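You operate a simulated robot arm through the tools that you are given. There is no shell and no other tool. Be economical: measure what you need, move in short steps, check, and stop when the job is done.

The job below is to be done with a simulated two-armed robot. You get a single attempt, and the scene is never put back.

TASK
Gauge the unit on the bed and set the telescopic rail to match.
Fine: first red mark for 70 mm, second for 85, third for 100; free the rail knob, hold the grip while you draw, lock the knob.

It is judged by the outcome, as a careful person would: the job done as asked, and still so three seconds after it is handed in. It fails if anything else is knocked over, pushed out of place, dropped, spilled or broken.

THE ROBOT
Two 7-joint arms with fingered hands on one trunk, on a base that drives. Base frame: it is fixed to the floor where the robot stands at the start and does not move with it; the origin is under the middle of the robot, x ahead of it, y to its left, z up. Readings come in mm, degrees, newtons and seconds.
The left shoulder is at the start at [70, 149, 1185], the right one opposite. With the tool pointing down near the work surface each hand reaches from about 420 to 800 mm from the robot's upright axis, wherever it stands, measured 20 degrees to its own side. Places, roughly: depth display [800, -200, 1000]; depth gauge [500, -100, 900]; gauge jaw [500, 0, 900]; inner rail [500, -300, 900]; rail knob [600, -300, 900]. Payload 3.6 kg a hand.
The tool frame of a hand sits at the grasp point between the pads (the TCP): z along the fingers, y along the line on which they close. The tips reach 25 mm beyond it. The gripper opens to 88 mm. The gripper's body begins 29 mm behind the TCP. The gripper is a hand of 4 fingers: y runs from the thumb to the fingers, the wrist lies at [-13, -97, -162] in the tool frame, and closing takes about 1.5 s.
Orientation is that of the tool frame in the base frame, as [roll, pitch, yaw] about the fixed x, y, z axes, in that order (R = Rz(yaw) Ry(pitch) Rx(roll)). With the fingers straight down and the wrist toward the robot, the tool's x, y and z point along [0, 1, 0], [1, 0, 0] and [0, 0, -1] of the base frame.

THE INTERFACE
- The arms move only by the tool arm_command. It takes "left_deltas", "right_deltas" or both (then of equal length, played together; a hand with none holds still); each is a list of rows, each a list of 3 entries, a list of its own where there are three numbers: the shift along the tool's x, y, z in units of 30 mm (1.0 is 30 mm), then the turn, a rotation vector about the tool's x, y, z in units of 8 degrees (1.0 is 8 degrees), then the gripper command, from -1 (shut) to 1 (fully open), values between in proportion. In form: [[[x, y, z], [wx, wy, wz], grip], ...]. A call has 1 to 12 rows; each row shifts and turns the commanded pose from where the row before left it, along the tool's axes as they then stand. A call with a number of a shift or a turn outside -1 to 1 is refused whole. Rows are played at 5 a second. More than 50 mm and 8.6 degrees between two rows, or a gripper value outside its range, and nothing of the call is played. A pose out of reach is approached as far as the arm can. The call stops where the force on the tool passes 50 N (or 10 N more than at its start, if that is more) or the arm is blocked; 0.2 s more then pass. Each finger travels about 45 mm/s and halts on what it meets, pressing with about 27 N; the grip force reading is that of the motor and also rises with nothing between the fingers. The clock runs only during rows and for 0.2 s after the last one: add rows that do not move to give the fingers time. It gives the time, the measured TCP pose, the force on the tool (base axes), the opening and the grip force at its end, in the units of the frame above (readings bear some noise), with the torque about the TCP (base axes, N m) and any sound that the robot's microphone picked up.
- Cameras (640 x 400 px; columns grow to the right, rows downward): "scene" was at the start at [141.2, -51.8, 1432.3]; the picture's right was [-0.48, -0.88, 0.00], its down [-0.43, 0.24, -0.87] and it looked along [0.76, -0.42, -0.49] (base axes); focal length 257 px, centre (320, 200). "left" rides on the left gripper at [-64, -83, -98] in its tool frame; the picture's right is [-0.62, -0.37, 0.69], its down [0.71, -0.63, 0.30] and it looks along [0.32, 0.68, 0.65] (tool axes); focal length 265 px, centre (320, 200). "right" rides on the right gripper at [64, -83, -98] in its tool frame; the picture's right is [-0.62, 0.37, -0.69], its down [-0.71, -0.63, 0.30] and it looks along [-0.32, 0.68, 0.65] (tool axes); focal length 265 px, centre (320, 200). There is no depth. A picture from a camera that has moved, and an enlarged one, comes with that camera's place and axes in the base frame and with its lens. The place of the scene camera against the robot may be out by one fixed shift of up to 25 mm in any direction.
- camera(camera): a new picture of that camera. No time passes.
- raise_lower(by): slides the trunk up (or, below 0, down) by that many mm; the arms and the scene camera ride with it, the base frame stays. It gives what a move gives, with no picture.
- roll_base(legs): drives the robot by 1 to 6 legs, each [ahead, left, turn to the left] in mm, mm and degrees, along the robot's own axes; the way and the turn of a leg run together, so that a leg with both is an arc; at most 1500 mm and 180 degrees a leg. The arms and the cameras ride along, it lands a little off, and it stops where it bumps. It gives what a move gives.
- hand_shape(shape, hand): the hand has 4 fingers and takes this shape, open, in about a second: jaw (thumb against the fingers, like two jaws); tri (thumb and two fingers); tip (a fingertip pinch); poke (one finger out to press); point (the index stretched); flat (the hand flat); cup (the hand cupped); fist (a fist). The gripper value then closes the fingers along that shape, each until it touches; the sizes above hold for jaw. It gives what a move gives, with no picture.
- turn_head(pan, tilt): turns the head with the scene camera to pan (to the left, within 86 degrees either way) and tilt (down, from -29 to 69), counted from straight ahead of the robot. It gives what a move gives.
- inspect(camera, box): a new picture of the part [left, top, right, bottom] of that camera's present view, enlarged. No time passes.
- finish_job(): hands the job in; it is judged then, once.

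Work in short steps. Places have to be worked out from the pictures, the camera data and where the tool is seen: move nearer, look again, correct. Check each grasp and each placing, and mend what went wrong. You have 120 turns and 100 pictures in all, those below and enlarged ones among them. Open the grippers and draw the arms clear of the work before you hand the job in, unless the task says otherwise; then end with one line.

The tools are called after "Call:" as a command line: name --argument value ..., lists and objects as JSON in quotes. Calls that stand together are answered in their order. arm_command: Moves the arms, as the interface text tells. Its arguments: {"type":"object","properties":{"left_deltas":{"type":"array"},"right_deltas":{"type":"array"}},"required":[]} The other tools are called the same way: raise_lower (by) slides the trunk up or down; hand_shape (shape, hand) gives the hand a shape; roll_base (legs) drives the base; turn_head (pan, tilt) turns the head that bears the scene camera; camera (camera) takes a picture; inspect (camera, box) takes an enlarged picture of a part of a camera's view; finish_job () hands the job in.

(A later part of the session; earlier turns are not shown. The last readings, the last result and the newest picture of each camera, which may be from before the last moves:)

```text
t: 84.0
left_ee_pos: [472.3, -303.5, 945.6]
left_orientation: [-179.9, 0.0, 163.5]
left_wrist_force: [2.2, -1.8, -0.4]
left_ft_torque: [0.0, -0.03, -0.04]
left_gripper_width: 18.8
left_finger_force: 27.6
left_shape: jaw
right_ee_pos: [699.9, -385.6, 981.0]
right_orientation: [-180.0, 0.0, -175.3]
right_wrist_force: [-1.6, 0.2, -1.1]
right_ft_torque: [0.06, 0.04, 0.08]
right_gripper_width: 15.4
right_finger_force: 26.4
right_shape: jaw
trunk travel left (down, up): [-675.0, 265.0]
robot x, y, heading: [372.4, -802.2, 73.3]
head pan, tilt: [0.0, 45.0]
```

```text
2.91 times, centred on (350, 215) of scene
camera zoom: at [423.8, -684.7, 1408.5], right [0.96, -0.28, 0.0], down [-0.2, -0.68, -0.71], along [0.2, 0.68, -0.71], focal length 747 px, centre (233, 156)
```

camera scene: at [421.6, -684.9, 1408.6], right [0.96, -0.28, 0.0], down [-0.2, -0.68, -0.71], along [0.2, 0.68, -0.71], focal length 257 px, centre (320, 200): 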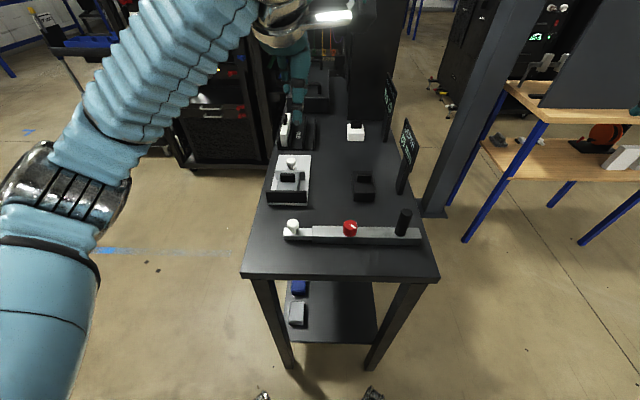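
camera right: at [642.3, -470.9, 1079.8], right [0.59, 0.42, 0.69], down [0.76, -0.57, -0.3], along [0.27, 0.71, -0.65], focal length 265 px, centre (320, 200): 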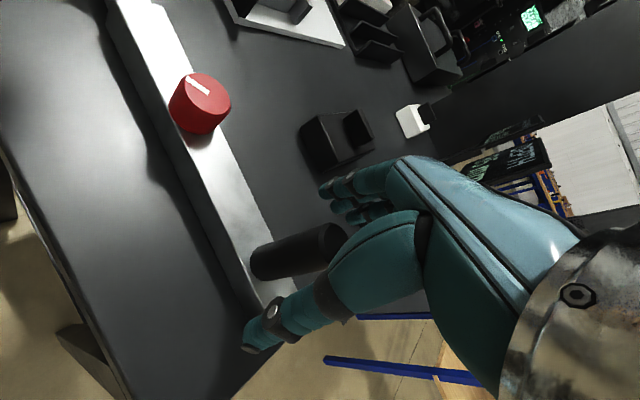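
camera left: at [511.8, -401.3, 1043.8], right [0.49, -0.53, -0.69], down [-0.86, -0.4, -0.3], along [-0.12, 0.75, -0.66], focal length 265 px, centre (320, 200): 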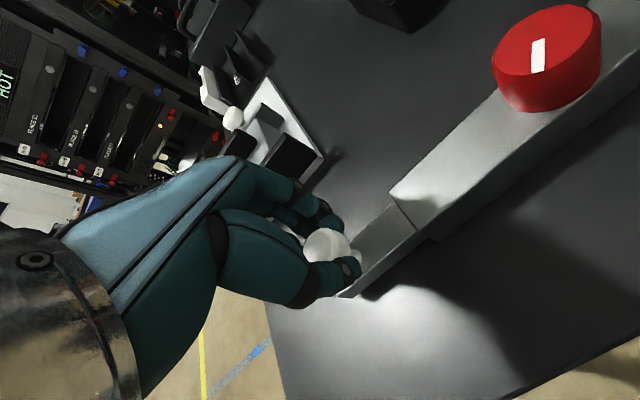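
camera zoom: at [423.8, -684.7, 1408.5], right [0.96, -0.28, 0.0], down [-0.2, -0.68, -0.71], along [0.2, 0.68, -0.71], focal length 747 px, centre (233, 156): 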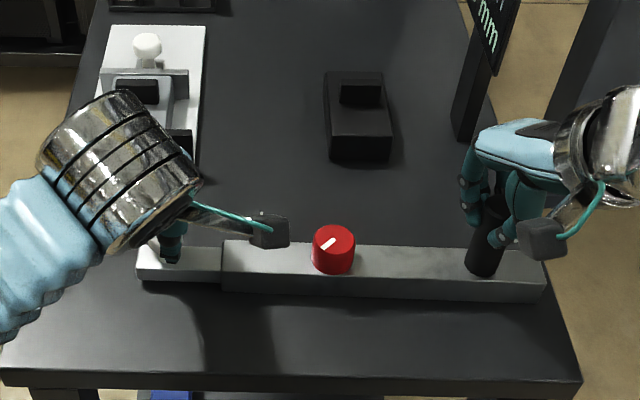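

Both knobs are held. The rail has crept ~11 mm right and ~5–10 mm nearer, so before drawing I carry it back with both hands together.

Call:
arm_command --left_deltas '[[[0.12, 0.05, 0], [0, 0, 0], -0.8], [[0.12, 0.06, 0], [0, 0, 0], -0.8], [[0.12, 0.06, 0], [0, 0, 0], -0.8], [[0, 0, 0], [0, 0, 0], -0.8]]' --right_deltas '[[[0.07, 0.14, 0], [0, 0, 0], -0.9], [[0.07, 0.14, 0], [0, 0, 0], -0.9], [[0.07, 0.14, 0], [0, 0, 0], -0.9], [[0, 0, 0], [0, 0, 0], -0.9]]'

Call:
inspect --camera "scene" --box '[240, 150, 460, 280]'

```text
t: 85.0
left_ee_pos: [464.3, -294.6, 945.3]
left_orientation: [179.9, 0.1, 163.5]
left_wrist_force: [2.8, -0.5, 0.6]
left_ft_torque: [-0.03, -0.05, -0.01]
left_gripper_width: 18.4
left_finger_force: 26.6
left_shape: jaw
right_ee_pos: [692.9, -374.7, 979.6]
right_orientation: [179.9, 0.0, -175.4]
right_wrist_force: [-3.4, -1.0, 0.0]
right_ft_torque: [-0.03, 0.04, 0.1]
right_gripper_width: 15.7
right_finger_force: 27.3
right_shape: jaw
trunk travel left (down, up): [-675.0, 265.0]
robot x, y, heading: [375.5, -805.1, 73.5]
head pan, tilt: [0.0, 45.0]
```

```text
2.91 times, centred on (350, 215) of scene
camera zoom: at [423.7, -685.0, 1408.5], right [0.96, -0.28, 0.0], down [-0.2, -0.68, -0.71], along [0.2, 0.68, -0.71], focal length 747 px, centre (233, 156)
```

zoom: 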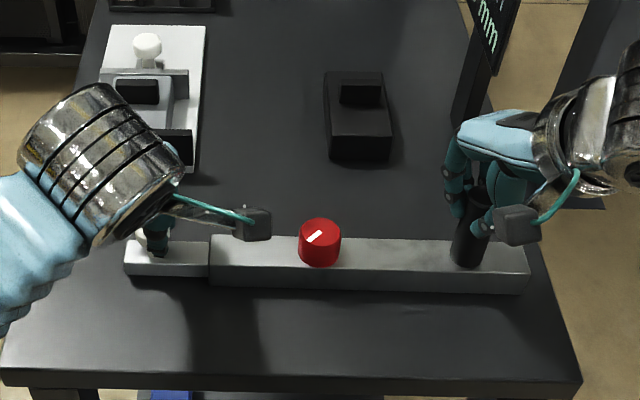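

The rail is back where it began. Now, holding the grip, I draw the left knob outward ~20 mm and see whether it's free.

Call:
arm_command --left_deltas '[[[0.2, 0, 0], [0, 0, 0], -0.8], [[0.2, 0, 0], [0, 0, 0], -0.8], [[0.2, 0, 0], [0, 0, 0], -0.8], [[0, 0, 0], [0, 0, 0], -0.8]]'

Call:
inspect --camera "scene" --box '[240, 150, 460, 280]'

Call:
camera --camera "left"

```text
t: 86.0
left_ee_pos: [446.8, -290.9, 946.3]
left_orientation: [-179.8, 0.0, 163.5]
left_wrist_force: [6.4, -2.6, 0.6]
left_ft_torque: [-0.06, -0.09, -0.09]
left_gripper_width: 18.7
left_finger_force: 27.0
left_shape: jaw
right_ee_pos: [692.5, -374.7, 980.7]
right_orientation: [-180.0, 0.0, -175.3]
right_wrist_force: [-8.0, 1.8, 0.0]
right_ft_torque: [0.05, 0.14, 0.12]
right_gripper_width: 15.5
right_finger_force: 27.0
right_shape: jaw
trunk travel left (down, up): [-675.0, 265.0]
robot x, y, heading: [378.5, -801.6, 73.5]
head pan, tilt: [0.0, 45.0]
```

```text
2.91 times, centred on (350, 215) of scene
camera zoom: at [423.4, -684.7, 1408.5], right [0.96, -0.28, 0.0], down [-0.2, -0.68, -0.71], along [0.2, 0.68, -0.71], focal length 747 px, centre (233, 156)
```

zoom: 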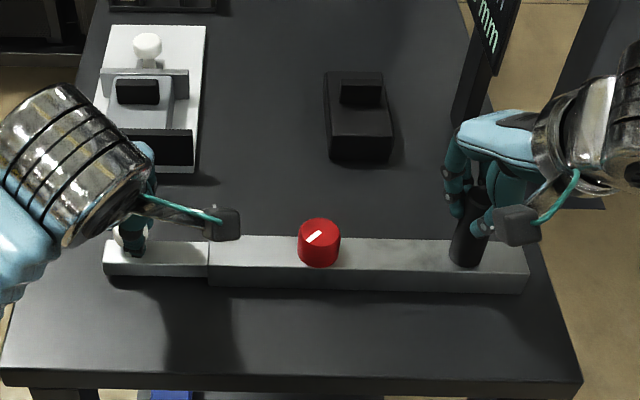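

```text
29 pictures are left
camera left: at [485.6, -387.8, 1043.9], right [0.49, -0.53, -0.69], down [-0.86, -0.4, -0.3], along [-0.12, 0.75, -0.65], focal length 265 px, centre (320, 200)
```

left: 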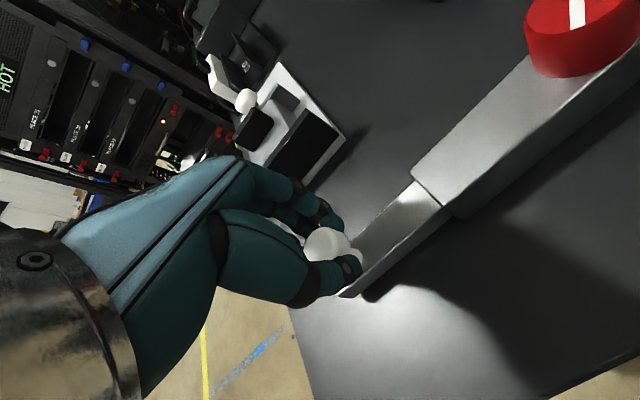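

It's free: the inner rail slid 18 mm while the outer stayed put. I draw on, watching for marks at the mouth.

Call:
arm_command --left_deltas '[[[0.2, 0, 0], [0, 0, 0], -0.8], [[0.2, 0, 0], [0, 0, 0], -0.8], [[0.2, 0, 0], [0, 0, 0], -0.8], [[0.2, 0, 0], [0, 0, 0], -0.8], [[0, 0, 0], [0, 0, 0], -0.8]]'

Call:
inspect --camera "scene" --box '[250, 200, 350, 260]'

```text
t: 87.2
left_ee_pos: [424.5, -283.5, 945.7]
left_orientation: [-179.9, 0.0, 163.5]
left_wrist_force: [5.9, -1.7, 0.0]
left_ft_torque: [0.01, -0.16, -0.11]
left_gripper_width: 18.7
left_finger_force: 26.8
left_shape: jaw
right_ee_pos: [693.0, -374.1, 980.3]
right_orientation: [180.0, -0.1, -175.3]
right_wrist_force: [-7.9, 1.4, 0.0]
right_ft_torque: [0.03, 0.15, 0.19]
right_gripper_width: 15.7
right_finger_force: 27.3
right_shape: jaw
trunk travel left (down, up): [-675.0, 265.0]
robot x, y, heading: [372.1, -802.6, 73.6]
head pan, tilt: [0.0, 45.0]
```

```text
6.40 times, centred on (300, 230) of scene
camera zoom: at [423.2, -684.4, 1408.5], right [0.96, -0.28, 0.0], down [-0.2, -0.68, -0.71], along [0.2, 0.68, -0.71], focal length 1643 px, centre (448, 8)
```

zoom: 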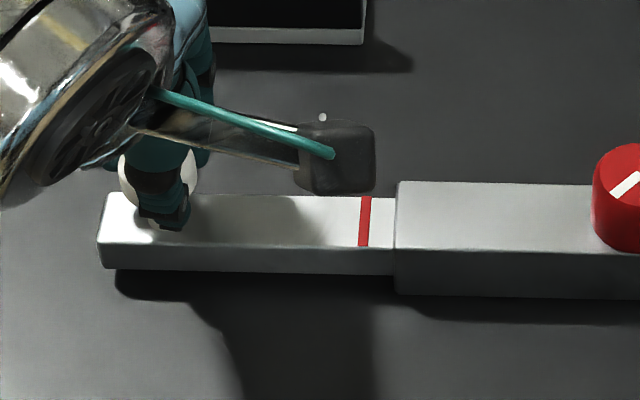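

The first red mark is out by about 11 mm. I draw a further 10 mm in small steps toward the second.

Call:
arm_command --left_deltas '[[[0.17, 0, 0], [0, 0, 0], -0.8], [[0.17, 0, 0], [0, 0, 0], -0.8], [[0, 0, 0], [0, 0, 0], -0.8]]'

Call:
inspect --camera "scene" --box '[250, 200, 350, 260]'

```text
t: 88.0
left_ee_pos: [414.9, -279.7, 945.9]
left_orientation: [-179.9, 0.0, 163.5]
left_wrist_force: [6.0, -3.0, 0.6]
left_ft_torque: [0.0, -0.13, -0.05]
left_gripper_width: 18.5
left_finger_force: 26.9
left_shape: jaw
right_ee_pos: [693.1, -374.4, 979.9]
right_orientation: [179.9, -0.1, -175.4]
right_wrist_force: [-7.4, 1.3, 0.6]
right_ft_torque: [0.03, 0.16, 0.14]
right_gripper_width: 15.8
right_finger_force: 27.1
right_shape: jaw
trunk travel left (down, up): [-675.0, 265.0]
robot x, y, heading: [372.3, -801.7, 73.3]
head pan, tilt: [0.0, 45.0]
```

```text
6.40 times, centred on (300, 230) of scene
camera zoom: at [423.2, -684.4, 1408.5], right [0.96, -0.28, 0.0], down [-0.2, -0.68, -0.71], along [0.2, 0.68, -0.71], focal length 1643 px, centre (448, 8)
```

zoom: 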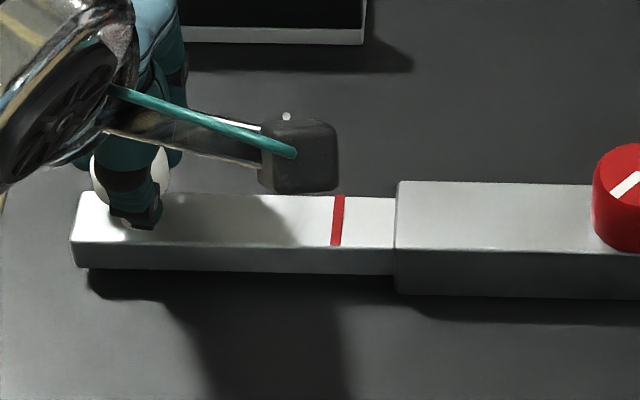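

First mark now ~22 mm out (0.375 mm/px). I go on 6 mm.

Call:
arm_command --left_deltas '[[[0.1, 0, 0], [0, 0, 0], -0.8], [[0.1, 0, 0], [0, 0, 0], -0.8], [[0, 0, 0], [0, 0, 0], -0.8]]'

Call:
inspect --camera "scene" --box '[250, 200, 350, 260]'

```text
t: 88.8
left_ee_pos: [407.2, -278.3, 946.0]
left_orientation: [180.0, 0.2, 163.5]
left_wrist_force: [7.0, -1.4, -0.7]
left_ft_torque: [-0.01, -0.14, -0.08]
left_gripper_width: 18.4
left_finger_force: 26.8
left_shape: jaw
right_ee_pos: [692.8, -375.6, 981.7]
right_orientation: [180.0, 0.0, -175.4]
right_wrist_force: [-7.9, 1.4, 0.2]
right_ft_torque: [0.02, 0.15, 0.21]
right_gripper_width: 16.0
right_finger_force: 27.5
right_shape: jaw
trunk travel left (down, up): [-675.0, 265.0]
robot x, y, heading: [372.3, -805.9, 73.3]
head pan, tilt: [0.0, 45.0]
```

```text
6.40 times, centred on (300, 230) of scene
camera zoom: at [423.3, -684.5, 1408.5], right [0.96, -0.28, 0.0], down [-0.2, -0.68, -0.71], along [0.2, 0.68, -0.71], focal length 1643 px, centre (448, 8)
```

zoom: 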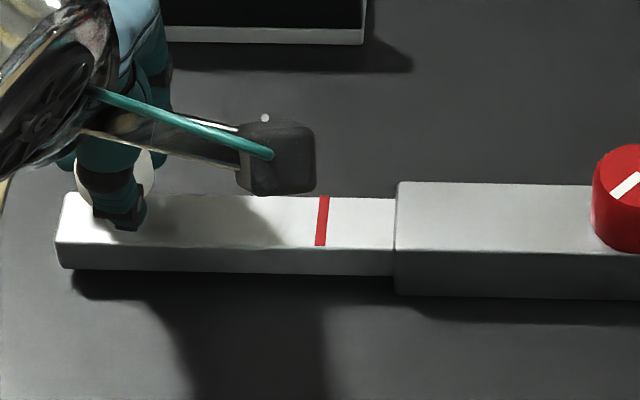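

Not out yet (first mark 28 mm out). Another 7 mm.

Call:
arm_command --left_deltas '[[[0.12, 0, 0], [0, 0, 0], -0.8], [[0.12, 0, 0], [0, 0, 0], -0.8], [[0, 0, 0], [0, 0, 0], -0.8]]'

Call:
inspect --camera "scene" --box '[250, 200, 350, 260]'

```text
t: 89.6
left_ee_pos: [402.0, -276.7, 945.5]
left_orientation: [-180.0, 0.0, 163.4]
left_wrist_force: [6.6, -1.2, 0.3]
left_ft_torque: [0.03, -0.13, -0.08]
left_gripper_width: 18.9
left_finger_force: 26.9
left_shape: jaw
right_ee_pos: [693.0, -374.4, 981.5]
right_orientation: [179.9, 0.1, -175.2]
right_wrist_force: [-7.7, 1.9, -0.3]
right_ft_torque: [0.03, 0.15, 0.17]
right_gripper_width: 15.6
right_finger_force: 26.8
right_shape: jaw
trunk travel left (down, up): [-675.0, 265.0]
robot x, y, heading: [376.9, -800.2, 73.4]
head pan, tilt: [0.0, 45.0]
```

```text
6.40 times, centred on (300, 230) of scene
camera zoom: at [423.3, -684.6, 1408.5], right [0.96, -0.28, 0.0], down [-0.2, -0.68, -0.71], along [0.2, 0.68, -0.71], focal length 1643 px, centre (448, 8)
```

zoom: 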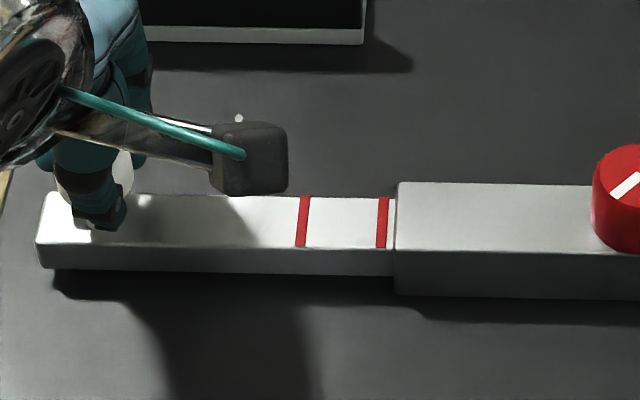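

The second mark has emerged, its centre ≈4.9 mm beyond the mouth. I push back ~4 mm to bring it to the edge.

Call:
arm_command --left_deltas '[[[-0.07, 0, 0], [0, 0, 0], -0.8], [[-0.06, 0, 0], [0, 0, 0], -0.8], [[0, 0, 0], [0, 0, 0], -0.8], [[0, 0, 0], [0, 0, 0], -0.8]]'

Call:
inspect --camera "scene" --box '[280, 215, 340, 250]'

```text
t: 90.6
left_ee_pos: [405.2, -277.4, 945.1]
left_orientation: [-179.9, -0.1, 163.7]
left_wrist_force: [-5.3, 1.9, -0.6]
left_ft_torque: [0.06, 0.06, 0.01]
left_gripper_width: 18.7
left_finger_force: 26.6
left_shape: jaw
right_ee_pos: [694.2, -374.4, 981.6]
right_orientation: [-180.0, 0.1, -175.3]
right_wrist_force: [2.9, -1.9, -0.3]
right_ft_torque: [-0.02, -0.08, 0.0]
right_gripper_width: 15.6
right_finger_force: 27.0
right_shape: jaw
trunk travel left (down, up): [-675.0, 265.0]
robot x, y, heading: [374.9, -803.4, 73.6]
head pan, tilt: [0.0, 45.0]
```

```text
10.67 times, centred on (310, 232) of scene
camera zoom: at [423.0, -684.8, 1408.5], right [0.96, -0.28, 0.0], down [-0.2, -0.68, -0.71], along [0.2, 0.68, -0.71], focal length 2738 px, centre (427, -147)
```

zoom: 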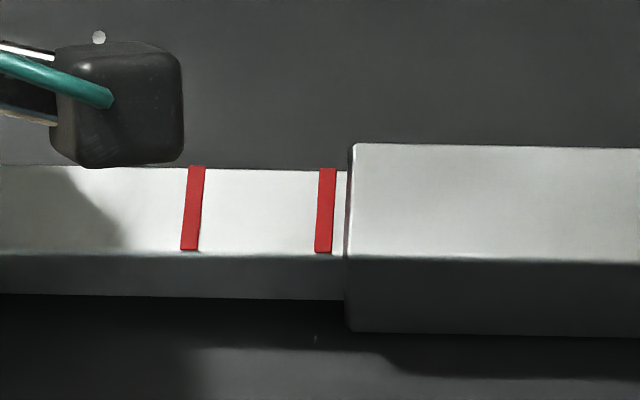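

The mark is still ≈4.9 mm out (the play was just taken up). I push back another 4 mm.

Call:
arm_command --left_deltas '[[[-0.07, 0, 0], [0, 0, 0], -0.8], [[-0.07, 0, 0], [0, 0, 0], -0.8], [[0, 0, 0], [0, 0, 0], -0.8], [[0, 0, 0], [0, 0, 0], -0.8]]'

Call:
inspect --camera "scene" --box '[280, 215, 340, 250]'

```text
t: 91.6
left_ee_pos: [409.5, -279.1, 946.1]
left_orientation: [-179.9, -0.1, 163.7]
left_wrist_force: [-6.3, 1.9, 0.1]
left_ft_torque: [0.06, 0.06, 0.06]
left_gripper_width: 18.4
left_finger_force: 27.0
left_shape: jaw
right_ee_pos: [693.6, -374.6, 979.6]
right_orientation: [-179.9, 0.0, -175.3]
right_wrist_force: [5.7, -1.5, -0.5]
right_ft_torque: [-0.01, -0.18, -0.02]
right_gripper_width: 15.4
right_finger_force: 26.8
right_shape: jaw
trunk travel left (down, up): [-675.0, 265.0]
robot x, y, heading: [375.3, -802.0, 73.4]
head pan, tilt: [0.0, 45.0]
```

```text
10.67 times, centred on (310, 232) of scene
camera zoom: at [423.6, -684.6, 1408.5], right [0.96, -0.28, 0.0], down [-0.2, -0.68, -0.71], along [0.2, 0.68, -0.71], focal length 2738 px, centre (427, -147)
```

zoom: 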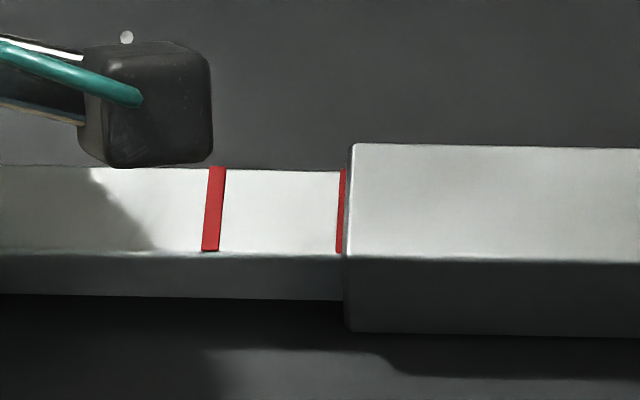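

The second mark is now centred exactly on the mouth. With the right hand still steadying the grip, I release the white knob with the left hand and lift clear.

Call:
arm_command --left_deltas '[[[0, 0, 0], [0, 0, 0], -0.4], [[0, 0, 0], [0, 0, 0], 0], [[0, 0, 0], [0, 0, 0], 0.5], [[0, 0, 0], [0, 0, 0], 0.5], [[0, 0, 0], [0, 0, 0], 0.5], [[0, 0, -1], [0, 0, 0], 0.5], [[0, 0, -1], [0, 0, 0], 0.5], [[0.3, 0, -1], [0, 0, 0], 0.5], [[0.6, 0, -1], [0, 0, 0], 0.5], [[0.6, 0, -1], [0, 0, 0], 0.5]]'

Call:
inspect --camera "scene" --box '[240, 180, 440, 280]'

```text
t: 93.8
left_ee_pos: [366.4, -264.7, 1095.0]
left_orientation: [-179.8, 0.1, 163.6]
left_wrist_force: [-0.3, -0.7, 0.6]
left_ft_torque: [0.01, 0.01, -0.03]
left_gripper_width: 65.7
left_finger_force: 0.0
left_shape: jaw
right_ee_pos: [693.4, -374.6, 981.0]
right_orientation: [-180.0, 0.1, -175.3]
right_wrist_force: [0.6, -0.3, 0.6]
right_ft_torque: [0.01, -0.02, 0.04]
right_gripper_width: 15.1
right_finger_force: 27.1
right_shape: jaw
trunk travel left (down, up): [-675.0, 265.0]
robot x, y, heading: [374.1, -801.7, 73.4]
head pan, tilt: [0.0, 45.0]
```

```text
3.20 times, centred on (340, 230) of scene
camera zoom: at [423.4, -684.6, 1408.4], right [0.96, -0.28, 0.0], down [-0.2, -0.68, -0.71], along [0.2, 0.68, -0.71], focal length 821 px, centre (256, 104)
```

zoom: 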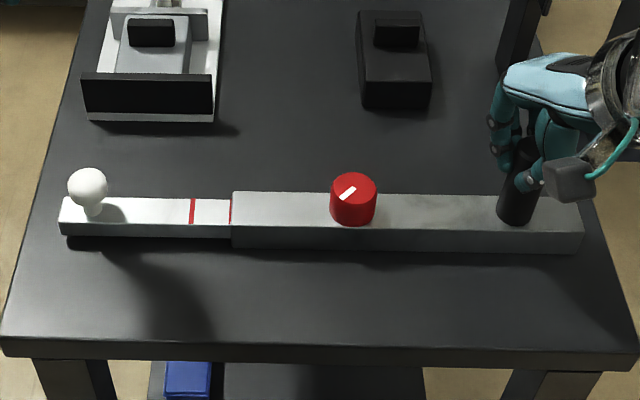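

Setting held. The right hand now releases the grip, rises and moves over the red knob (≈(581,-333)).

Call:
arm_command --right_deltas '[[[0, 0, 0], [0, 0, 0], -0.4], [[0, 0, 0], [0, 0, 0], 0], [[0, 0, 0], [0, 0, 0], 0.6], [[0, 0, 0], [0, 0, 0], 1], [[0, 0, 0], [0, 0, 0], 1], [[0, 0, -0.9], [0, 0, 0], 1], [[0, 0, -0.9], [0, 0, 0], 1], [[0.9, 0.42, -0.3], [0, 0, 0], 1], [[0.9, 0.42, 0], [0, 0, 0], 1], [[0.9, 0.42, 0], [0, 0, 0], 1], [[0.9, 0.42, 0], [0, 0, 0], 1], [[0, 0, 0.9], [0, 0, 0.9], 1]]'

Call:
camera --camera "right"

```text
t: 96.4
left_ee_pos: [367.0, -265.6, 1096.0]
left_orientation: [-179.9, 0.0, 163.4]
left_wrist_force: [0.3, -0.5, 0.4]
left_ft_torque: [-0.01, -0.01, 0.02]
left_gripper_width: 65.8
left_finger_force: 0.2
left_shape: jaw
right_ee_pos: [582.7, -332.4, 1015.8]
right_orientation: [179.9, -0.1, 177.4]
right_wrist_force: [0.4, -0.1, -0.1]
right_ft_torque: [0.0, 0.02, 0.02]
right_gripper_width: 87.6
right_finger_force: 0.1
right_shape: jaw
trunk travel left (down, up): [-675.0, 265.0]
robot x, y, heading: [376.2, -800.4, 73.4]
head pan, tilt: [0.0, 45.0]
```

```text
21 pictures are left
camera right: at [513.0, -411.5, 1114.7], right [0.64, 0.34, 0.69], down [0.68, -0.66, -0.31], along [0.35, 0.67, -0.65], focal length 265 px, centre (320, 200)
```

right: 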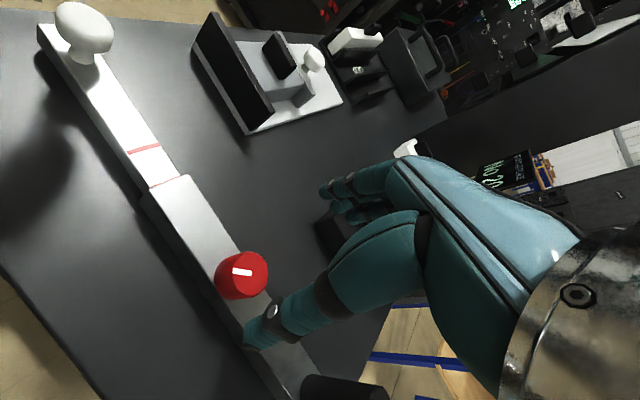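

Knob ray gives (577,-336). I shift, descend to z≈950 and close.

Call:
arm_command --right_deltas '[[[0.12, -0.12, 0.7], [0, 0, 0], 1], [[0, 0, 0.75], [0, 0, 0], 1], [[0, 0, 0.72], [0, 0, 0], 1], [[0, 0, 0], [0, 0, 0], 0.3], [[0, 0, 0], [0, 0, 0], 0], [[0, 0, 0], [0, 0, 0], -0.3], [[0, 0, 0], [0, 0, 0], -0.8], [[0, 0, 0], [0, 0, 0], -0.8], [[0, 0, 0], [0, 0, 0], -0.8], [[0, 0, 0], [0, 0, 0], -0.8]]'

Call:
inspect --camera "right" --box '[220, 180, 380, 320]'

```text
t: 98.6
left_ee_pos: [367.3, -265.5, 1095.8]
left_orientation: [-179.9, 0.0, 163.6]
left_wrist_force: [-0.1, 0.0, -0.3]
left_ft_torque: [-0.04, 0.02, -0.01]
left_gripper_width: 65.6
left_finger_force: 0.0
left_shape: jaw
right_ee_pos: [578.6, -336.4, 950.5]
right_orientation: [-179.9, -0.1, 177.5]
right_wrist_force: [0.3, 2.2, -1.9]
right_ft_torque: [0.05, 0.02, 0.04]
right_gripper_width: 12.0
right_finger_force: 26.9
right_shape: jaw
trunk travel left (down, up): [-675.0, 265.0]
robot x, y, heading: [372.0, -801.3, 73.3]
head pan, tilt: [0.0, 45.0]
```

```text
2.86 times, centred on (300, 250) of right
camera zoom: at [509.4, -416.2, 1050.0], right [0.64, 0.34, 0.69], down [0.69, -0.66, -0.3], along [0.35, 0.67, -0.65], focal length 758 px, centre (377, 57)
```

zoom: 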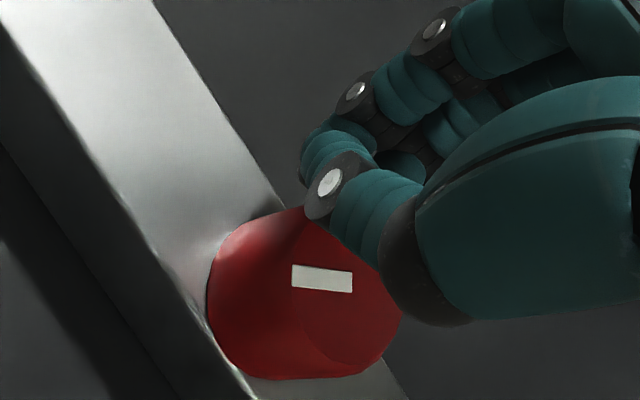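

The fingers closed on the knob's edge and may have nudged the rail. I open and check the scene.

Call:
arm_command --right_deltas '[[[0, 0, 0], [0, 0, 0], 0], [[0, 0, 0], [0, 0, 0], 1], [[0, 0, 0], [0, 0, 0], 1], [[0, 0, 0], [0, 0, 0], 1], [[0, 0, -1], [0, 0, 0], 1], [[0, 0, 0], [0, 0, 0], 1]]'

Call:
inspect --camera "scene" --box '[240, 180, 440, 280]'

Call:
camera --camera "right"

```text
t: 100.0
left_ee_pos: [366.2, -265.3, 1096.1]
left_orientation: [-179.9, -0.1, 163.4]
left_wrist_force: [0.3, -0.6, -0.9]
left_ft_torque: [-0.02, -0.05, -0.01]
left_gripper_width: 65.7
left_finger_force: 0.1
left_shape: jaw
right_ee_pos: [578.8, -336.8, 981.7]
right_orientation: [180.0, 0.0, 177.5]
right_wrist_force: [0.2, -0.1, 0.3]
right_ft_torque: [-0.01, 0.0, 0.0]
right_gripper_width: 87.8
right_finger_force: 0.0
right_shape: jaw
trunk travel left (down, up): [-675.0, 265.0]
robot x, y, heading: [373.5, -802.2, 73.4]
head pan, tilt: [0.0, 45.0]
```

```text
3.20 times, centred on (340, 230) of scene
camera zoom: at [423.6, -684.8, 1408.5], right [0.96, -0.28, 0.0], down [-0.2, -0.68, -0.71], along [0.2, 0.68, -0.71], focal length 821 px, centre (256, 104)
```

zoom: 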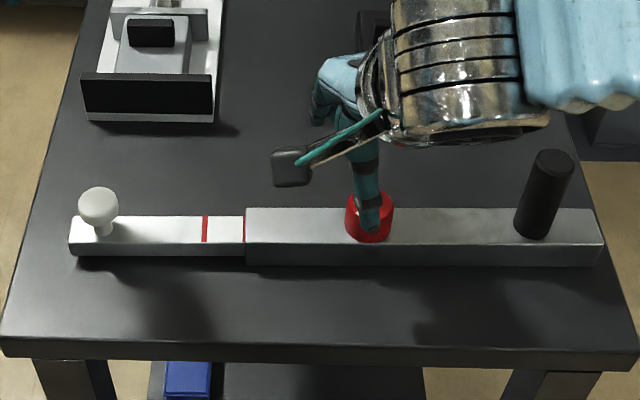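

```text
18 pictures are left
camera right: at [509.0, -416.2, 1080.6], right [0.63, 0.34, 0.69], down [0.69, -0.66, -0.3], along [0.35, 0.67, -0.65], focal length 265 px, centre (320, 200)
```

right: 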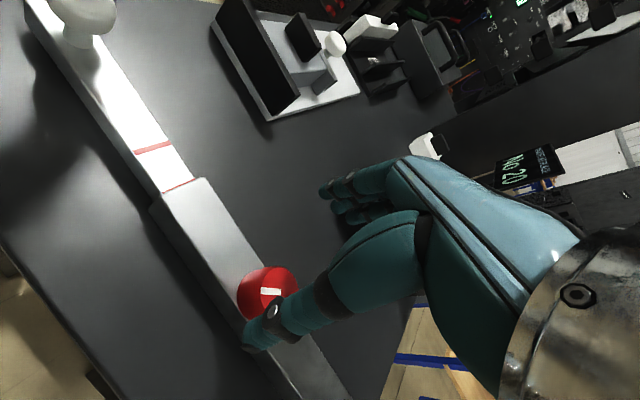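

The whole rail slid nearer (~17 mm) as one; the second mark is still at the mouth. Knob now ≈(581,-354). I recentre, descend and verify before closing.

Call:
arm_command --right_deltas '[[[-0.09, -0.58, 0], [0, 0, 0], 1], [[0, 0, 0.5], [0, 0, 0], 1], [[0, 0, 0.53], [0, 0, 0], 1], [[0, 0, 0], [0, 0, 0], 1]]'

Call:
inspect --camera "right" --box '[220, 180, 380, 320]'

```text
t: 101.0
left_ee_pos: [366.2, -268.5, 1097.4]
left_orientation: [179.9, -0.1, 163.5]
left_wrist_force: [0.1, -0.4, -0.7]
left_ft_torque: [0.0, -0.04, -0.02]
left_gripper_width: 65.9
left_finger_force: 0.0
left_shape: jaw
right_ee_pos: [579.7, -355.2, 952.9]
right_orientation: [179.9, 0.0, 177.5]
right_wrist_force: [0.8, -0.2, -0.6]
right_ft_torque: [-0.02, -0.01, 0.01]
right_gripper_width: 87.6
right_finger_force: 0.1
right_shape: jaw
trunk travel left (down, up): [-675.0, 265.0]
robot x, y, heading: [375.8, -801.7, 73.2]
head pan, tilt: [0.0, 45.0]
```

```text
2.86 times, centred on (300, 250) of right
camera zoom: at [510.7, -434.8, 1050.8], right [0.64, 0.34, 0.69], down [0.69, -0.66, -0.31], along [0.35, 0.67, -0.65], focal length 758 px, centre (377, 57)
```

zoom: 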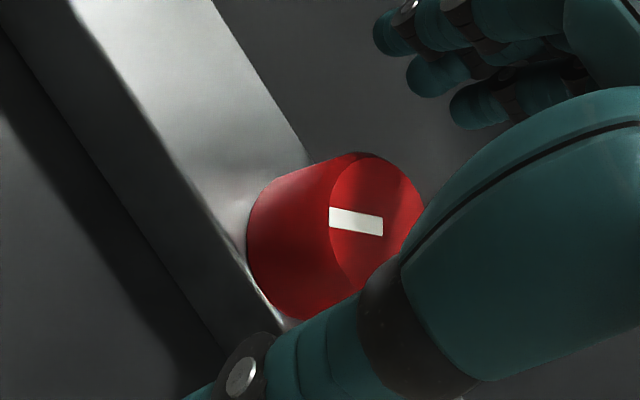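

Slight offset remains (≈5 mm along tool −x). I correct and close.

Call:
arm_command --right_deltas '[[[-0.17, -0.05, 0.1], [0, 0, 0], 1], [[0, 0, 0], [0, 0, 0], 0.3], [[0, 0, 0], [0, 0, 0], 0], [[0, 0, 0], [0, 0, 0], -0.2], [[0, 0, 0], [0, 0, 0], -0.5], [[0, 0, 0], [0, 0, 0], -0.8], [[0, 0, 0], [0, 0, 0], -0.8], [[0, 0, 0], [0, 0, 0], -0.8]]'

Call:
inspect --camera "right" --box '[220, 180, 380, 320]'

```text
t: 102.8
left_ee_pos: [365.9, -265.1, 1095.4]
left_orientation: [-180.0, 0.1, 163.7]
left_wrist_force: [-0.2, 0.2, 0.6]
left_ft_torque: [0.01, 0.02, -0.01]
left_gripper_width: 65.6
left_finger_force: 0.0
left_shape: jaw
right_ee_pos: [583.4, -353.8, 948.3]
right_orientation: [180.0, 0.1, 177.5]
right_wrist_force: [-1.4, 2.1, 0.0]
right_ft_torque: [0.12, 0.03, 0.11]
right_gripper_width: 19.6
right_finger_force: 26.5
right_shape: jaw
trunk travel left (down, up): [-675.0, 265.0]
robot x, y, heading: [372.7, -805.1, 73.4]
head pan, tilt: [0.0, 45.0]
```

```text
2.86 times, centred on (300, 250) of right
camera zoom: at [514.9, -434.6, 1047.2], right [0.63, 0.34, 0.69], down [0.69, -0.66, -0.3], along [0.35, 0.67, -0.65], focal length 758 px, centre (377, 57)
```

zoom: 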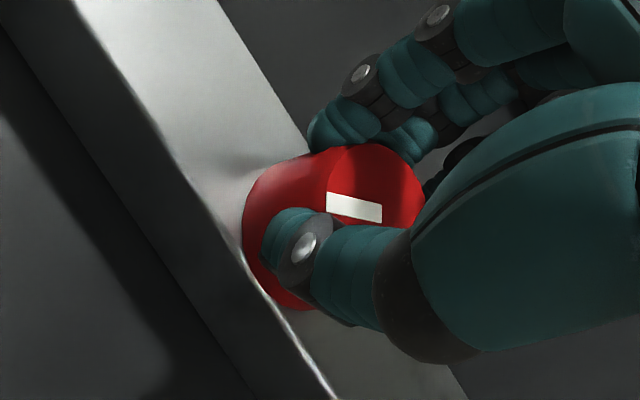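

A good grasp. I turn counter-clockwise ~43° and check.

Call:
arm_command --right_deltas '[[[0, 0, 0], [0, 0, -0.8], -0.8], [[0, 0, 0], [0, 0, -0.8], -0.8], [[0, 0, 0], [0, 0, -0.8], -0.8], [[0, 0, 0], [0, 0, -0.8], -0.8], [[0, 0, 0], [0, 0, -0.8], -0.8], [[0, 0, 0], [0, 0, -0.8], -0.8], [[0, 0, 0], [0, 0, -0.8], -0.8]]'

Call:
camera --camera "right"

```text
t: 104.4
left_ee_pos: [367.3, -267.3, 1095.8]
left_orientation: [-179.9, 0.0, 163.4]
left_wrist_force: [-0.1, 0.7, 1.3]
left_ft_torque: [0.0, 0.02, 0.0]
left_gripper_width: 65.7
left_finger_force: 0.1
left_shape: jaw
right_ee_pos: [584.9, -355.2, 947.9]
right_orientation: [179.9, -0.2, -137.7]
right_wrist_force: [-0.1, -2.1, 0.1]
right_ft_torque: [-0.03, 0.02, -0.01]
right_gripper_width: 18.5
right_finger_force: 26.9
right_shape: jaw
trunk travel left (down, up): [-675.0, 265.0]
robot x, y, heading: [374.6, -802.2, 73.7]
head pan, tilt: [0.0, 45.0]
```

```text
15 pictures are left
camera right: at [592.3, -460.3, 1047.1], right [0.21, 0.69, 0.69], down [0.95, 0.01, -0.31], along [-0.22, 0.72, -0.65], focal length 265 px, centre (320, 200)
```

right: 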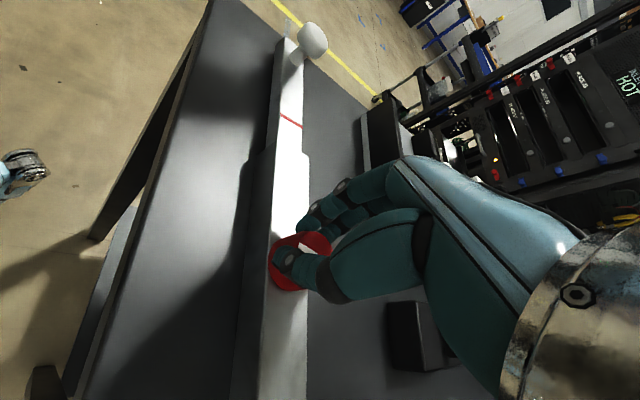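

The knob follows. I continue counter-clockwise toward its lock stop, watching torque.

Call:
arm_command --right_deltas '[[[0, 0, 0], [0, 0, -0.8], -0.8], [[0, 0, 0], [0, 0, -0.8], -0.8], [[0, 0, 0], [0, 0, -0.8], -0.8], [[0, 0, 0], [0, 0, -0.8], -0.8], [[0, 0, 0], [0, 0, -0.8], -0.8]]'

Call:
inspect --camera "scene" --box '[240, 180, 440, 280]'

```text
t: 105.6
left_ee_pos: [365.8, -267.2, 1096.5]
left_orientation: [-180.0, 0.0, 163.5]
left_wrist_force: [-0.7, 0.6, 1.3]
left_ft_torque: [-0.02, -0.04, 0.04]
left_gripper_width: 65.7
left_finger_force: 0.1
left_shape: jaw
right_ee_pos: [584.3, -354.8, 947.8]
right_orientation: [180.0, 0.0, -105.7]
right_wrist_force: [2.4, -2.9, 1.3]
right_ft_torque: [-0.04, -0.04, -0.05]
right_gripper_width: 18.4
right_finger_force: 27.2
right_shape: jaw
trunk travel left (down, up): [-675.0, 265.0]
robot x, y, heading: [374.5, -802.1, 73.5]
head pan, tilt: [0.0, 45.0]
```

```text
3.20 times, centred on (340, 230) of scene
camera zoom: at [423.4, -684.8, 1408.5], right [0.96, -0.28, 0.0], down [-0.2, -0.68, -0.71], along [0.2, 0.68, -0.71], focal length 821 px, centre (256, 104)
```

zoom: 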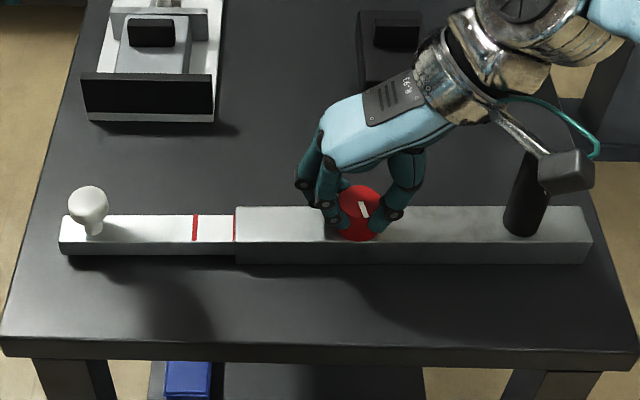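

The indicator still has ~20–25° to its original locked angle. I turn further until it resists.

Call:
arm_command --right_deltas '[[[0, 0, 0], [0, 0, -0.8], -0.9], [[0, 0, 0], [0, 0, -0.8], -0.9], [[0, 0, 0], [0, 0, -0.8], -0.9], [[0, 0, 0], [0, 0, -0.8], -0.9]]'

Call:
inspect --camera "scene" --box '[300, 200, 400, 260]'

```text
t: 106.6
left_ee_pos: [366.7, -266.1, 1097.0]
left_orientation: [-180.0, 0.0, 163.7]
left_wrist_force: [0.4, 0.4, 0.2]
left_ft_torque: [-0.02, 0.03, 0.05]
left_gripper_width: 65.5
left_finger_force: 0.0
left_shape: jaw
right_ee_pos: [593.0, -374.6, 959.7]
right_orientation: [-180.0, 0.1, -80.0]
right_wrist_force: [0.2, 0.2, -0.5]
right_ft_torque: [0.01, 0.02, -0.01]
right_gripper_width: 14.7
right_finger_force: 27.6
right_shape: jaw
right hand out of reach, approached as far as the arm can: row 2, 3, 4
trunk travel left (down, up): [-675.0, 265.0]
robot x, y, heading: [376.2, -805.1, 73.3]
head pan, tilt: [0.0, 45.0]
```

```text
6.40 times, centred on (350, 230) of scene
camera zoom: at [423.4, -685.5, 1408.7], right [0.96, -0.28, 0.0], down [-0.2, -0.68, -0.71], along [0.2, 0.68, -0.71], focal length 1643 px, centre (128, 8)
```

zoom: 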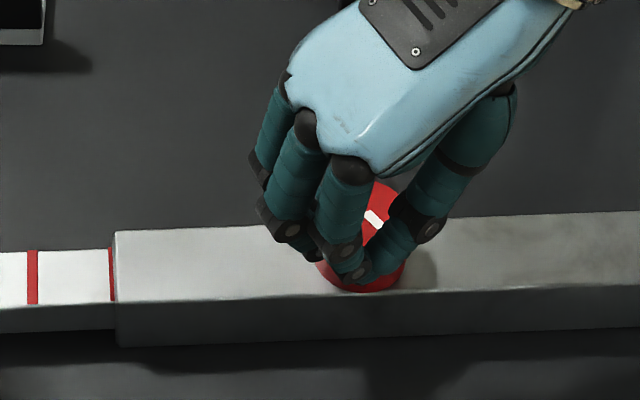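

The arm reached its limit and slid off the knob; the mark is still at the mouth. I open, rise, rotate the hand back clockwise and look for a final tightening.

Call:
arm_command --right_deltas '[[[0, 0, 0], [0, 0, 0], 0], [[0, 0, 0], [0, 0, 0], 0.6], [[0, 0, 0], [0, 0, 0], 0.6], [[0, 0, 0], [0, 0, 0], 0.6], [[0, 0, -0.8], [0, 0, 0], 1], [[0, 0, 0], [0, 0, 1], 1], [[0, 0, 0], [0, 0, 1], 1], [[0, 0, 0], [0, 0, 1], 1], [[0, 0, 0], [0, 0, 1], 1], [[0, 0, 0], [0, 0, 1], 1], [[0, 0, 0], [0, 0, 1], 1], [[0, 0, 0], [0, 0, 1], 1]]'

Call:
camera --camera "right"

```text
t: 109.2
left_ee_pos: [365.1, -267.0, 1096.5]
left_orientation: [-180.0, 0.1, 163.5]
left_wrist_force: [0.1, -0.2, -0.6]
left_ft_torque: [0.0, 0.05, 0.02]
left_gripper_width: 66.1
left_finger_force: 0.0
left_shape: jaw
right_ee_pos: [591.9, -374.2, 983.5]
right_orientation: [179.9, 0.1, -136.2]
right_wrist_force: [-0.6, -0.6, -0.2]
right_ft_torque: [-0.03, 0.02, -0.02]
right_gripper_width: 87.3
right_finger_force: 0.0
right_shape: jaw
trunk travel left (down, up): [-675.0, 265.0]
robot x, y, heading: [373.1, -800.4, 73.3]
head pan, tilt: [0.0, 45.0]
```

```text
12 pictures are left
camera right: at [601.9, -478.8, 1081.8], right [0.19, 0.69, 0.69], down [0.95, 0.04, -0.3], along [-0.24, 0.72, -0.65], focal length 265 px, centre (320, 200)
```

right: 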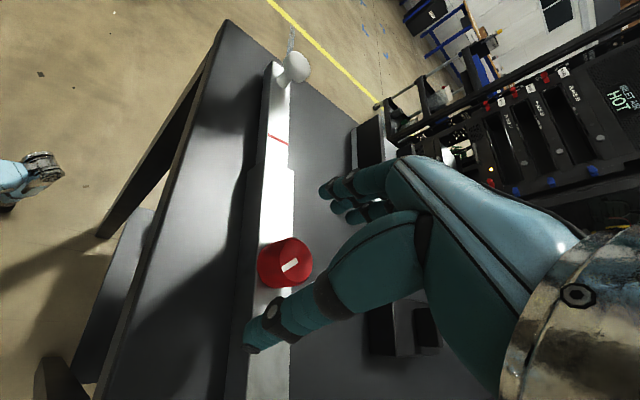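

Knob estimated at ≈(596,-365); the indicator lacks ~20° to the original. I recentre, descend, close, and check the grasp.

Call:
arm_command --right_deltas '[[[-0.31, 0.1, 0], [0, 0, 0], 1], [[0, 0, 0.55], [0, 0, 0], 1], [[0, 0, 0.57], [0, 0, 0], 1], [[0, 0, 0], [0, 0, 0], 0.3], [[0, 0, 0], [0, 0, 0], 0], [[0, 0, 0], [0, 0, 0], -0.2], [[0, 0, 0], [0, 0, 0], -0.5], [[0, 0, 0], [0, 0, 0], -0.8], [[0, 0, 0], [0, 0, 0], -0.8], [[0, 0, 0], [0, 0, 0], -0.8]]'

Call:
inspect --camera "right" --box '[220, 180, 380, 320]'

```text
t: 111.4
left_ee_pos: [365.9, -266.3, 1096.1]
left_orientation: [180.0, 0.1, 163.6]
left_wrist_force: [0.1, 0.5, -0.3]
left_ft_torque: [0.0, -0.01, 0.02]
left_gripper_width: 65.7
left_finger_force: 0.0
left_shape: jaw
right_ee_pos: [596.8, -367.3, 948.8]
right_orientation: [-179.9, 0.0, -136.0]
right_wrist_force: [-2.4, 0.9, -0.9]
right_ft_torque: [0.08, 0.08, 0.02]
right_gripper_width: 20.8
right_finger_force: 26.9
right_shape: jaw
trunk travel left (down, up): [-675.0, 265.0]
robot x, y, heading: [375.1, -804.6, 73.2]
head pan, tilt: [0.0, 45.0]
```

```text
2.86 times, centred on (300, 250) of right
camera zoom: at [606.8, -470.5, 1047.9], right [0.19, 0.7, 0.69], down [0.95, 0.04, -0.3], along [-0.24, 0.72, -0.65], focal length 758 px, centre (377, 57)
```

zoom: 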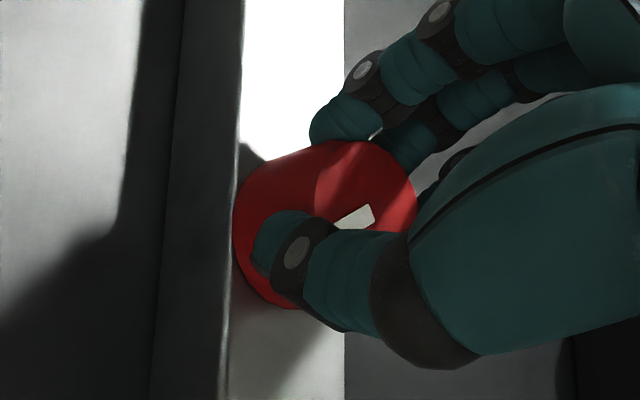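

Good grasp. I turn counter-clockwise ~28° to the lock stop.

Call:
arm_command --right_deltas '[[[0, 0, 0], [0, 0, -0.7], -0.9], [[0, 0, 0], [0, 0, -0.7], -0.9], [[0, 0, 0], [0, 0, -0.7], -0.9], [[0, 0, 0], [0, 0, -0.7], -0.9], [[0, 0, 0], [0, 0, -0.7], -0.9]]'

Call:
inspect --camera "scene" --box '[240, 190, 440, 270]'

```text
t: 112.6
left_ee_pos: [366.6, -265.3, 1095.8]
left_orientation: [-179.8, 0.0, 163.5]
left_wrist_force: [-0.4, -0.4, -0.6]
left_ft_torque: [-0.03, -0.02, 0.01]
left_gripper_width: 65.3
left_finger_force: 0.0
left_shape: jaw
right_ee_pos: [597.0, -365.2, 949.2]
right_orientation: [179.9, 0.0, -108.0]
right_wrist_force: [2.4, 0.0, 0.5]
right_ft_torque: [0.01, -0.06, -0.09]
right_gripper_width: 20.5
right_finger_force: 27.6
right_shape: jaw
trunk travel left (down, up): [-675.0, 265.0]
robot x, y, heading: [372.4, -803.0, 73.1]
head pan, tilt: [0.0, 45.0]
```

```text
3.20 times, centred on (340, 230) of scene
camera zoom: at [423.5, -684.3, 1408.5], right [0.96, -0.28, 0.0], down [-0.2, -0.68, -0.71], along [0.2, 0.68, -0.71], focal length 821 px, centre (256, 104)
```

zoom: 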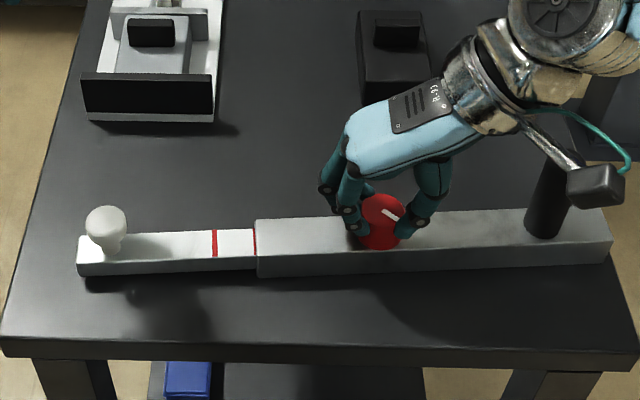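

The indicator is back at its original angle. A little more turn to confirm it is hard against the stop.

Call:
arm_command --right_deltas '[[[0, 0, 0], [0, 0, -0.5], -1], [[0, 0, 0], [0, 0, -0.5], -1], [[0, 0, 0], [0, 0, 0], -1]]'

Call:
inspect --camera "scene" --box '[310, 200, 410, 260]'

```text
t: 113.4
left_ee_pos: [367.3, -266.0, 1096.2]
left_orientation: [-179.9, 0.1, 163.5]
left_wrist_force: [-0.2, -0.4, 0.8]
left_ft_torque: [0.0, -0.02, 0.06]
left_gripper_width: 65.8
left_finger_force: 0.0
left_shape: jaw
right_ee_pos: [597.5, -365.5, 949.2]
right_orientation: [179.9, 0.0, -100.1]
right_wrist_force: [0.6, 0.7, 0.6]
right_ft_torque: [0.06, -0.01, -0.09]
right_gripper_width: 19.8
right_finger_force: 27.3
right_shape: jaw
trunk travel left (down, up): [-675.0, 265.0]
robot x, y, heading: [378.0, -803.2, 73.1]
head pan, tilt: [0.0, 45.0]
```

```text
6.40 times, centred on (360, 230) of scene
camera zoom: at [423.8, -684.4, 1408.4], right [0.96, -0.28, 0.0], down [-0.2, -0.68, -0.71], along [0.2, 0.68, -0.71], focal length 1643 px, centre (64, 8)
```

zoom: 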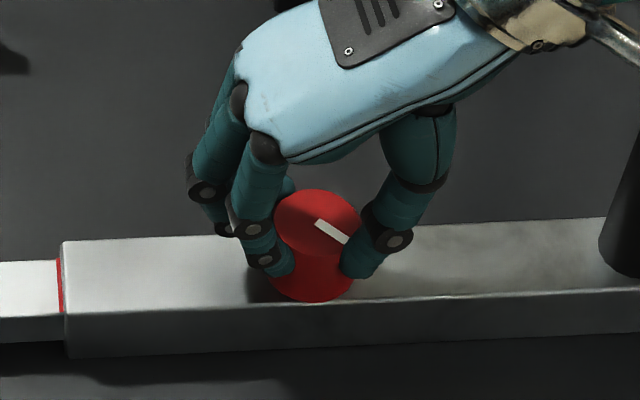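

The indicator didn't move while the hand slipped 8° more, so it's at the lock stop. I release the knob and lift the right hand well clear, then check the mark.

Call:
arm_command --right_deltas '[[[0, 0, 0], [0, 0, 0], -0.3], [[0, 0, 0], [0, 0, 0], 0.3], [[0, 0, 0], [0, 0, 0], 0.7], [[0, 0, 0], [0, 0, 0], 1], [[0, 0, 0], [0, 0, 0], 1], [[0, 0, -1], [0, 0, 0], 1], [[0, 0, -1], [0, 0, 0], 1], [[0, 0, -1], [0, 0, 0.5], 1], [[0, 0, -1], [0, 0, 1], 1], [[0, -0.5, -1], [0, 0, 1], 1], [[0, -0.5, -1], [0, 0, 1], 1]]'

Call:
inspect --camera "scene" --box '[240, 180, 440, 280]'

Call:
camera --camera "left"

```text
t: 115.8
left_ee_pos: [364.9, -267.1, 1098.5]
left_orientation: [180.0, 0.0, 163.6]
left_wrist_force: [0.3, -0.2, 0.5]
left_ft_torque: [-0.01, -0.01, 0.02]
left_gripper_width: 65.6
left_finger_force: 0.0
left_shape: jaw
right_ee_pos: [623.3, -380.6, 1128.5]
right_orientation: [-180.0, 0.0, -128.2]
right_wrist_force: [0.1, 0.7, 0.2]
right_ft_torque: [0.01, -0.02, -0.01]
right_gripper_width: 87.4
right_finger_force: 0.1
right_shape: jaw
trunk travel left (down, up): [-675.0, 265.0]
robot x, y, heading: [375.2, -802.3, 73.6]
head pan, tilt: [0.0, 45.0]
```

```text
3.20 times, centred on (340, 230) of scene
camera zoom: at [423.3, -686.3, 1408.6], right [0.96, -0.28, 0.0], down [-0.2, -0.68, -0.71], along [0.2, 0.68, -0.71], focal length 821 px, centre (256, 104)
```

zoom: 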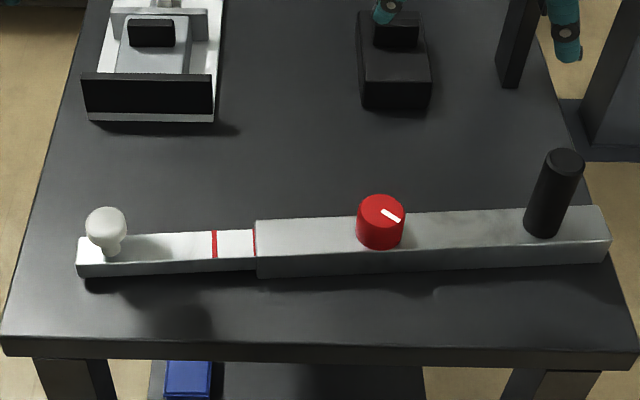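

```text
7 pictures are left
camera left: at [405.0, -365.2, 1194.3], right [0.49, -0.53, -0.69], down [-0.86, -0.4, -0.3], along [-0.12, 0.75, -0.65], focal length 265 px, centre (320, 200)
```

left: 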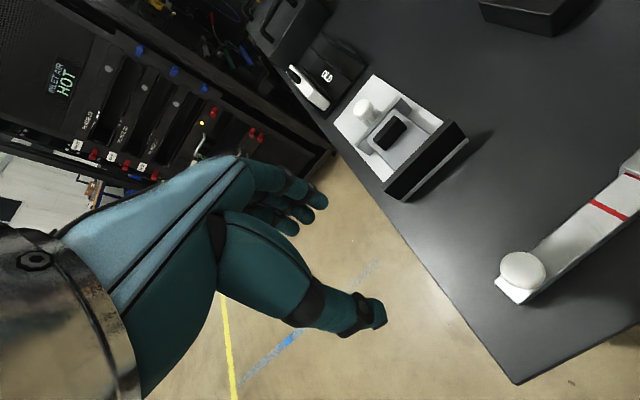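

The second mark sits at the mouth, locked. The rail's right end has crept to the table's edge, so I'll use the left hand on the white knob to bring it back, which also proves the lock. First, above the knob at ≈(410,-318).

Call:
arm_command --left_deltas '[[[-0.64, -0.4, 0], [0, 0, 0], 1], [[-0.64, -0.4, 0], [0, 0, 0], 1], [[-0.64, -0.4, 0.3], [0, 0, 0], 1], [[0, 0, 0.85], [0, 0, 0], 1], [[0, 0, 0.85], [0, 0, 0], 1], [[0, 0, 0.85], [0, 0, 0], 1], [[0, 0, 0.85], [0, 0, 0], 1], [[0, 0, 0], [0, 0, 0], 1]]'

Call:
camera --camera "left"

```text
t: 117.6
left_ee_pos: [411.0, -318.7, 985.6]
left_orientation: [179.9, 0.0, 163.5]
left_wrist_force: [-0.3, -0.2, -0.5]
left_ft_torque: [0.03, -0.01, 0.03]
left_gripper_width: 87.3
left_finger_force: 0.1
left_shape: jaw
right_ee_pos: [624.5, -379.2, 1128.6]
right_orientation: [-180.0, -0.1, -128.1]
right_wrist_force: [-0.6, -0.3, -0.5]
right_ft_torque: [-0.02, -0.01, 0.0]
right_gripper_width: 87.3
right_finger_force: 0.1
right_shape: jaw
trunk travel left (down, up): [-675.0, 265.0]
robot x, y, heading: [376.1, -802.5, 73.1]
head pan, tilt: [0.0, 45.0]
```

```text
6 pictures are left
camera left: at [450.5, -415.4, 1083.1], right [0.49, -0.53, -0.69], down [-0.86, -0.4, -0.3], along [-0.12, 0.75, -0.65], focal length 265 px, centre (320, 200)
```

left: 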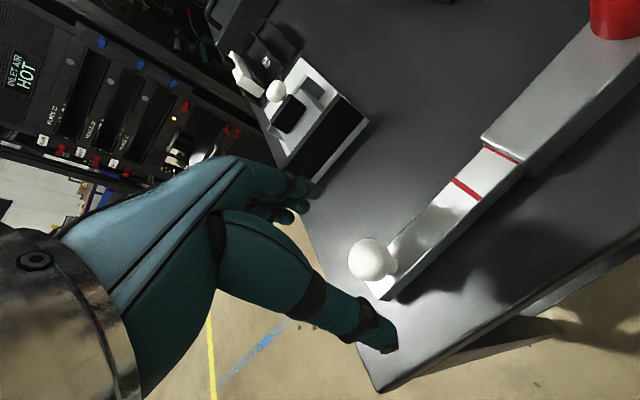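

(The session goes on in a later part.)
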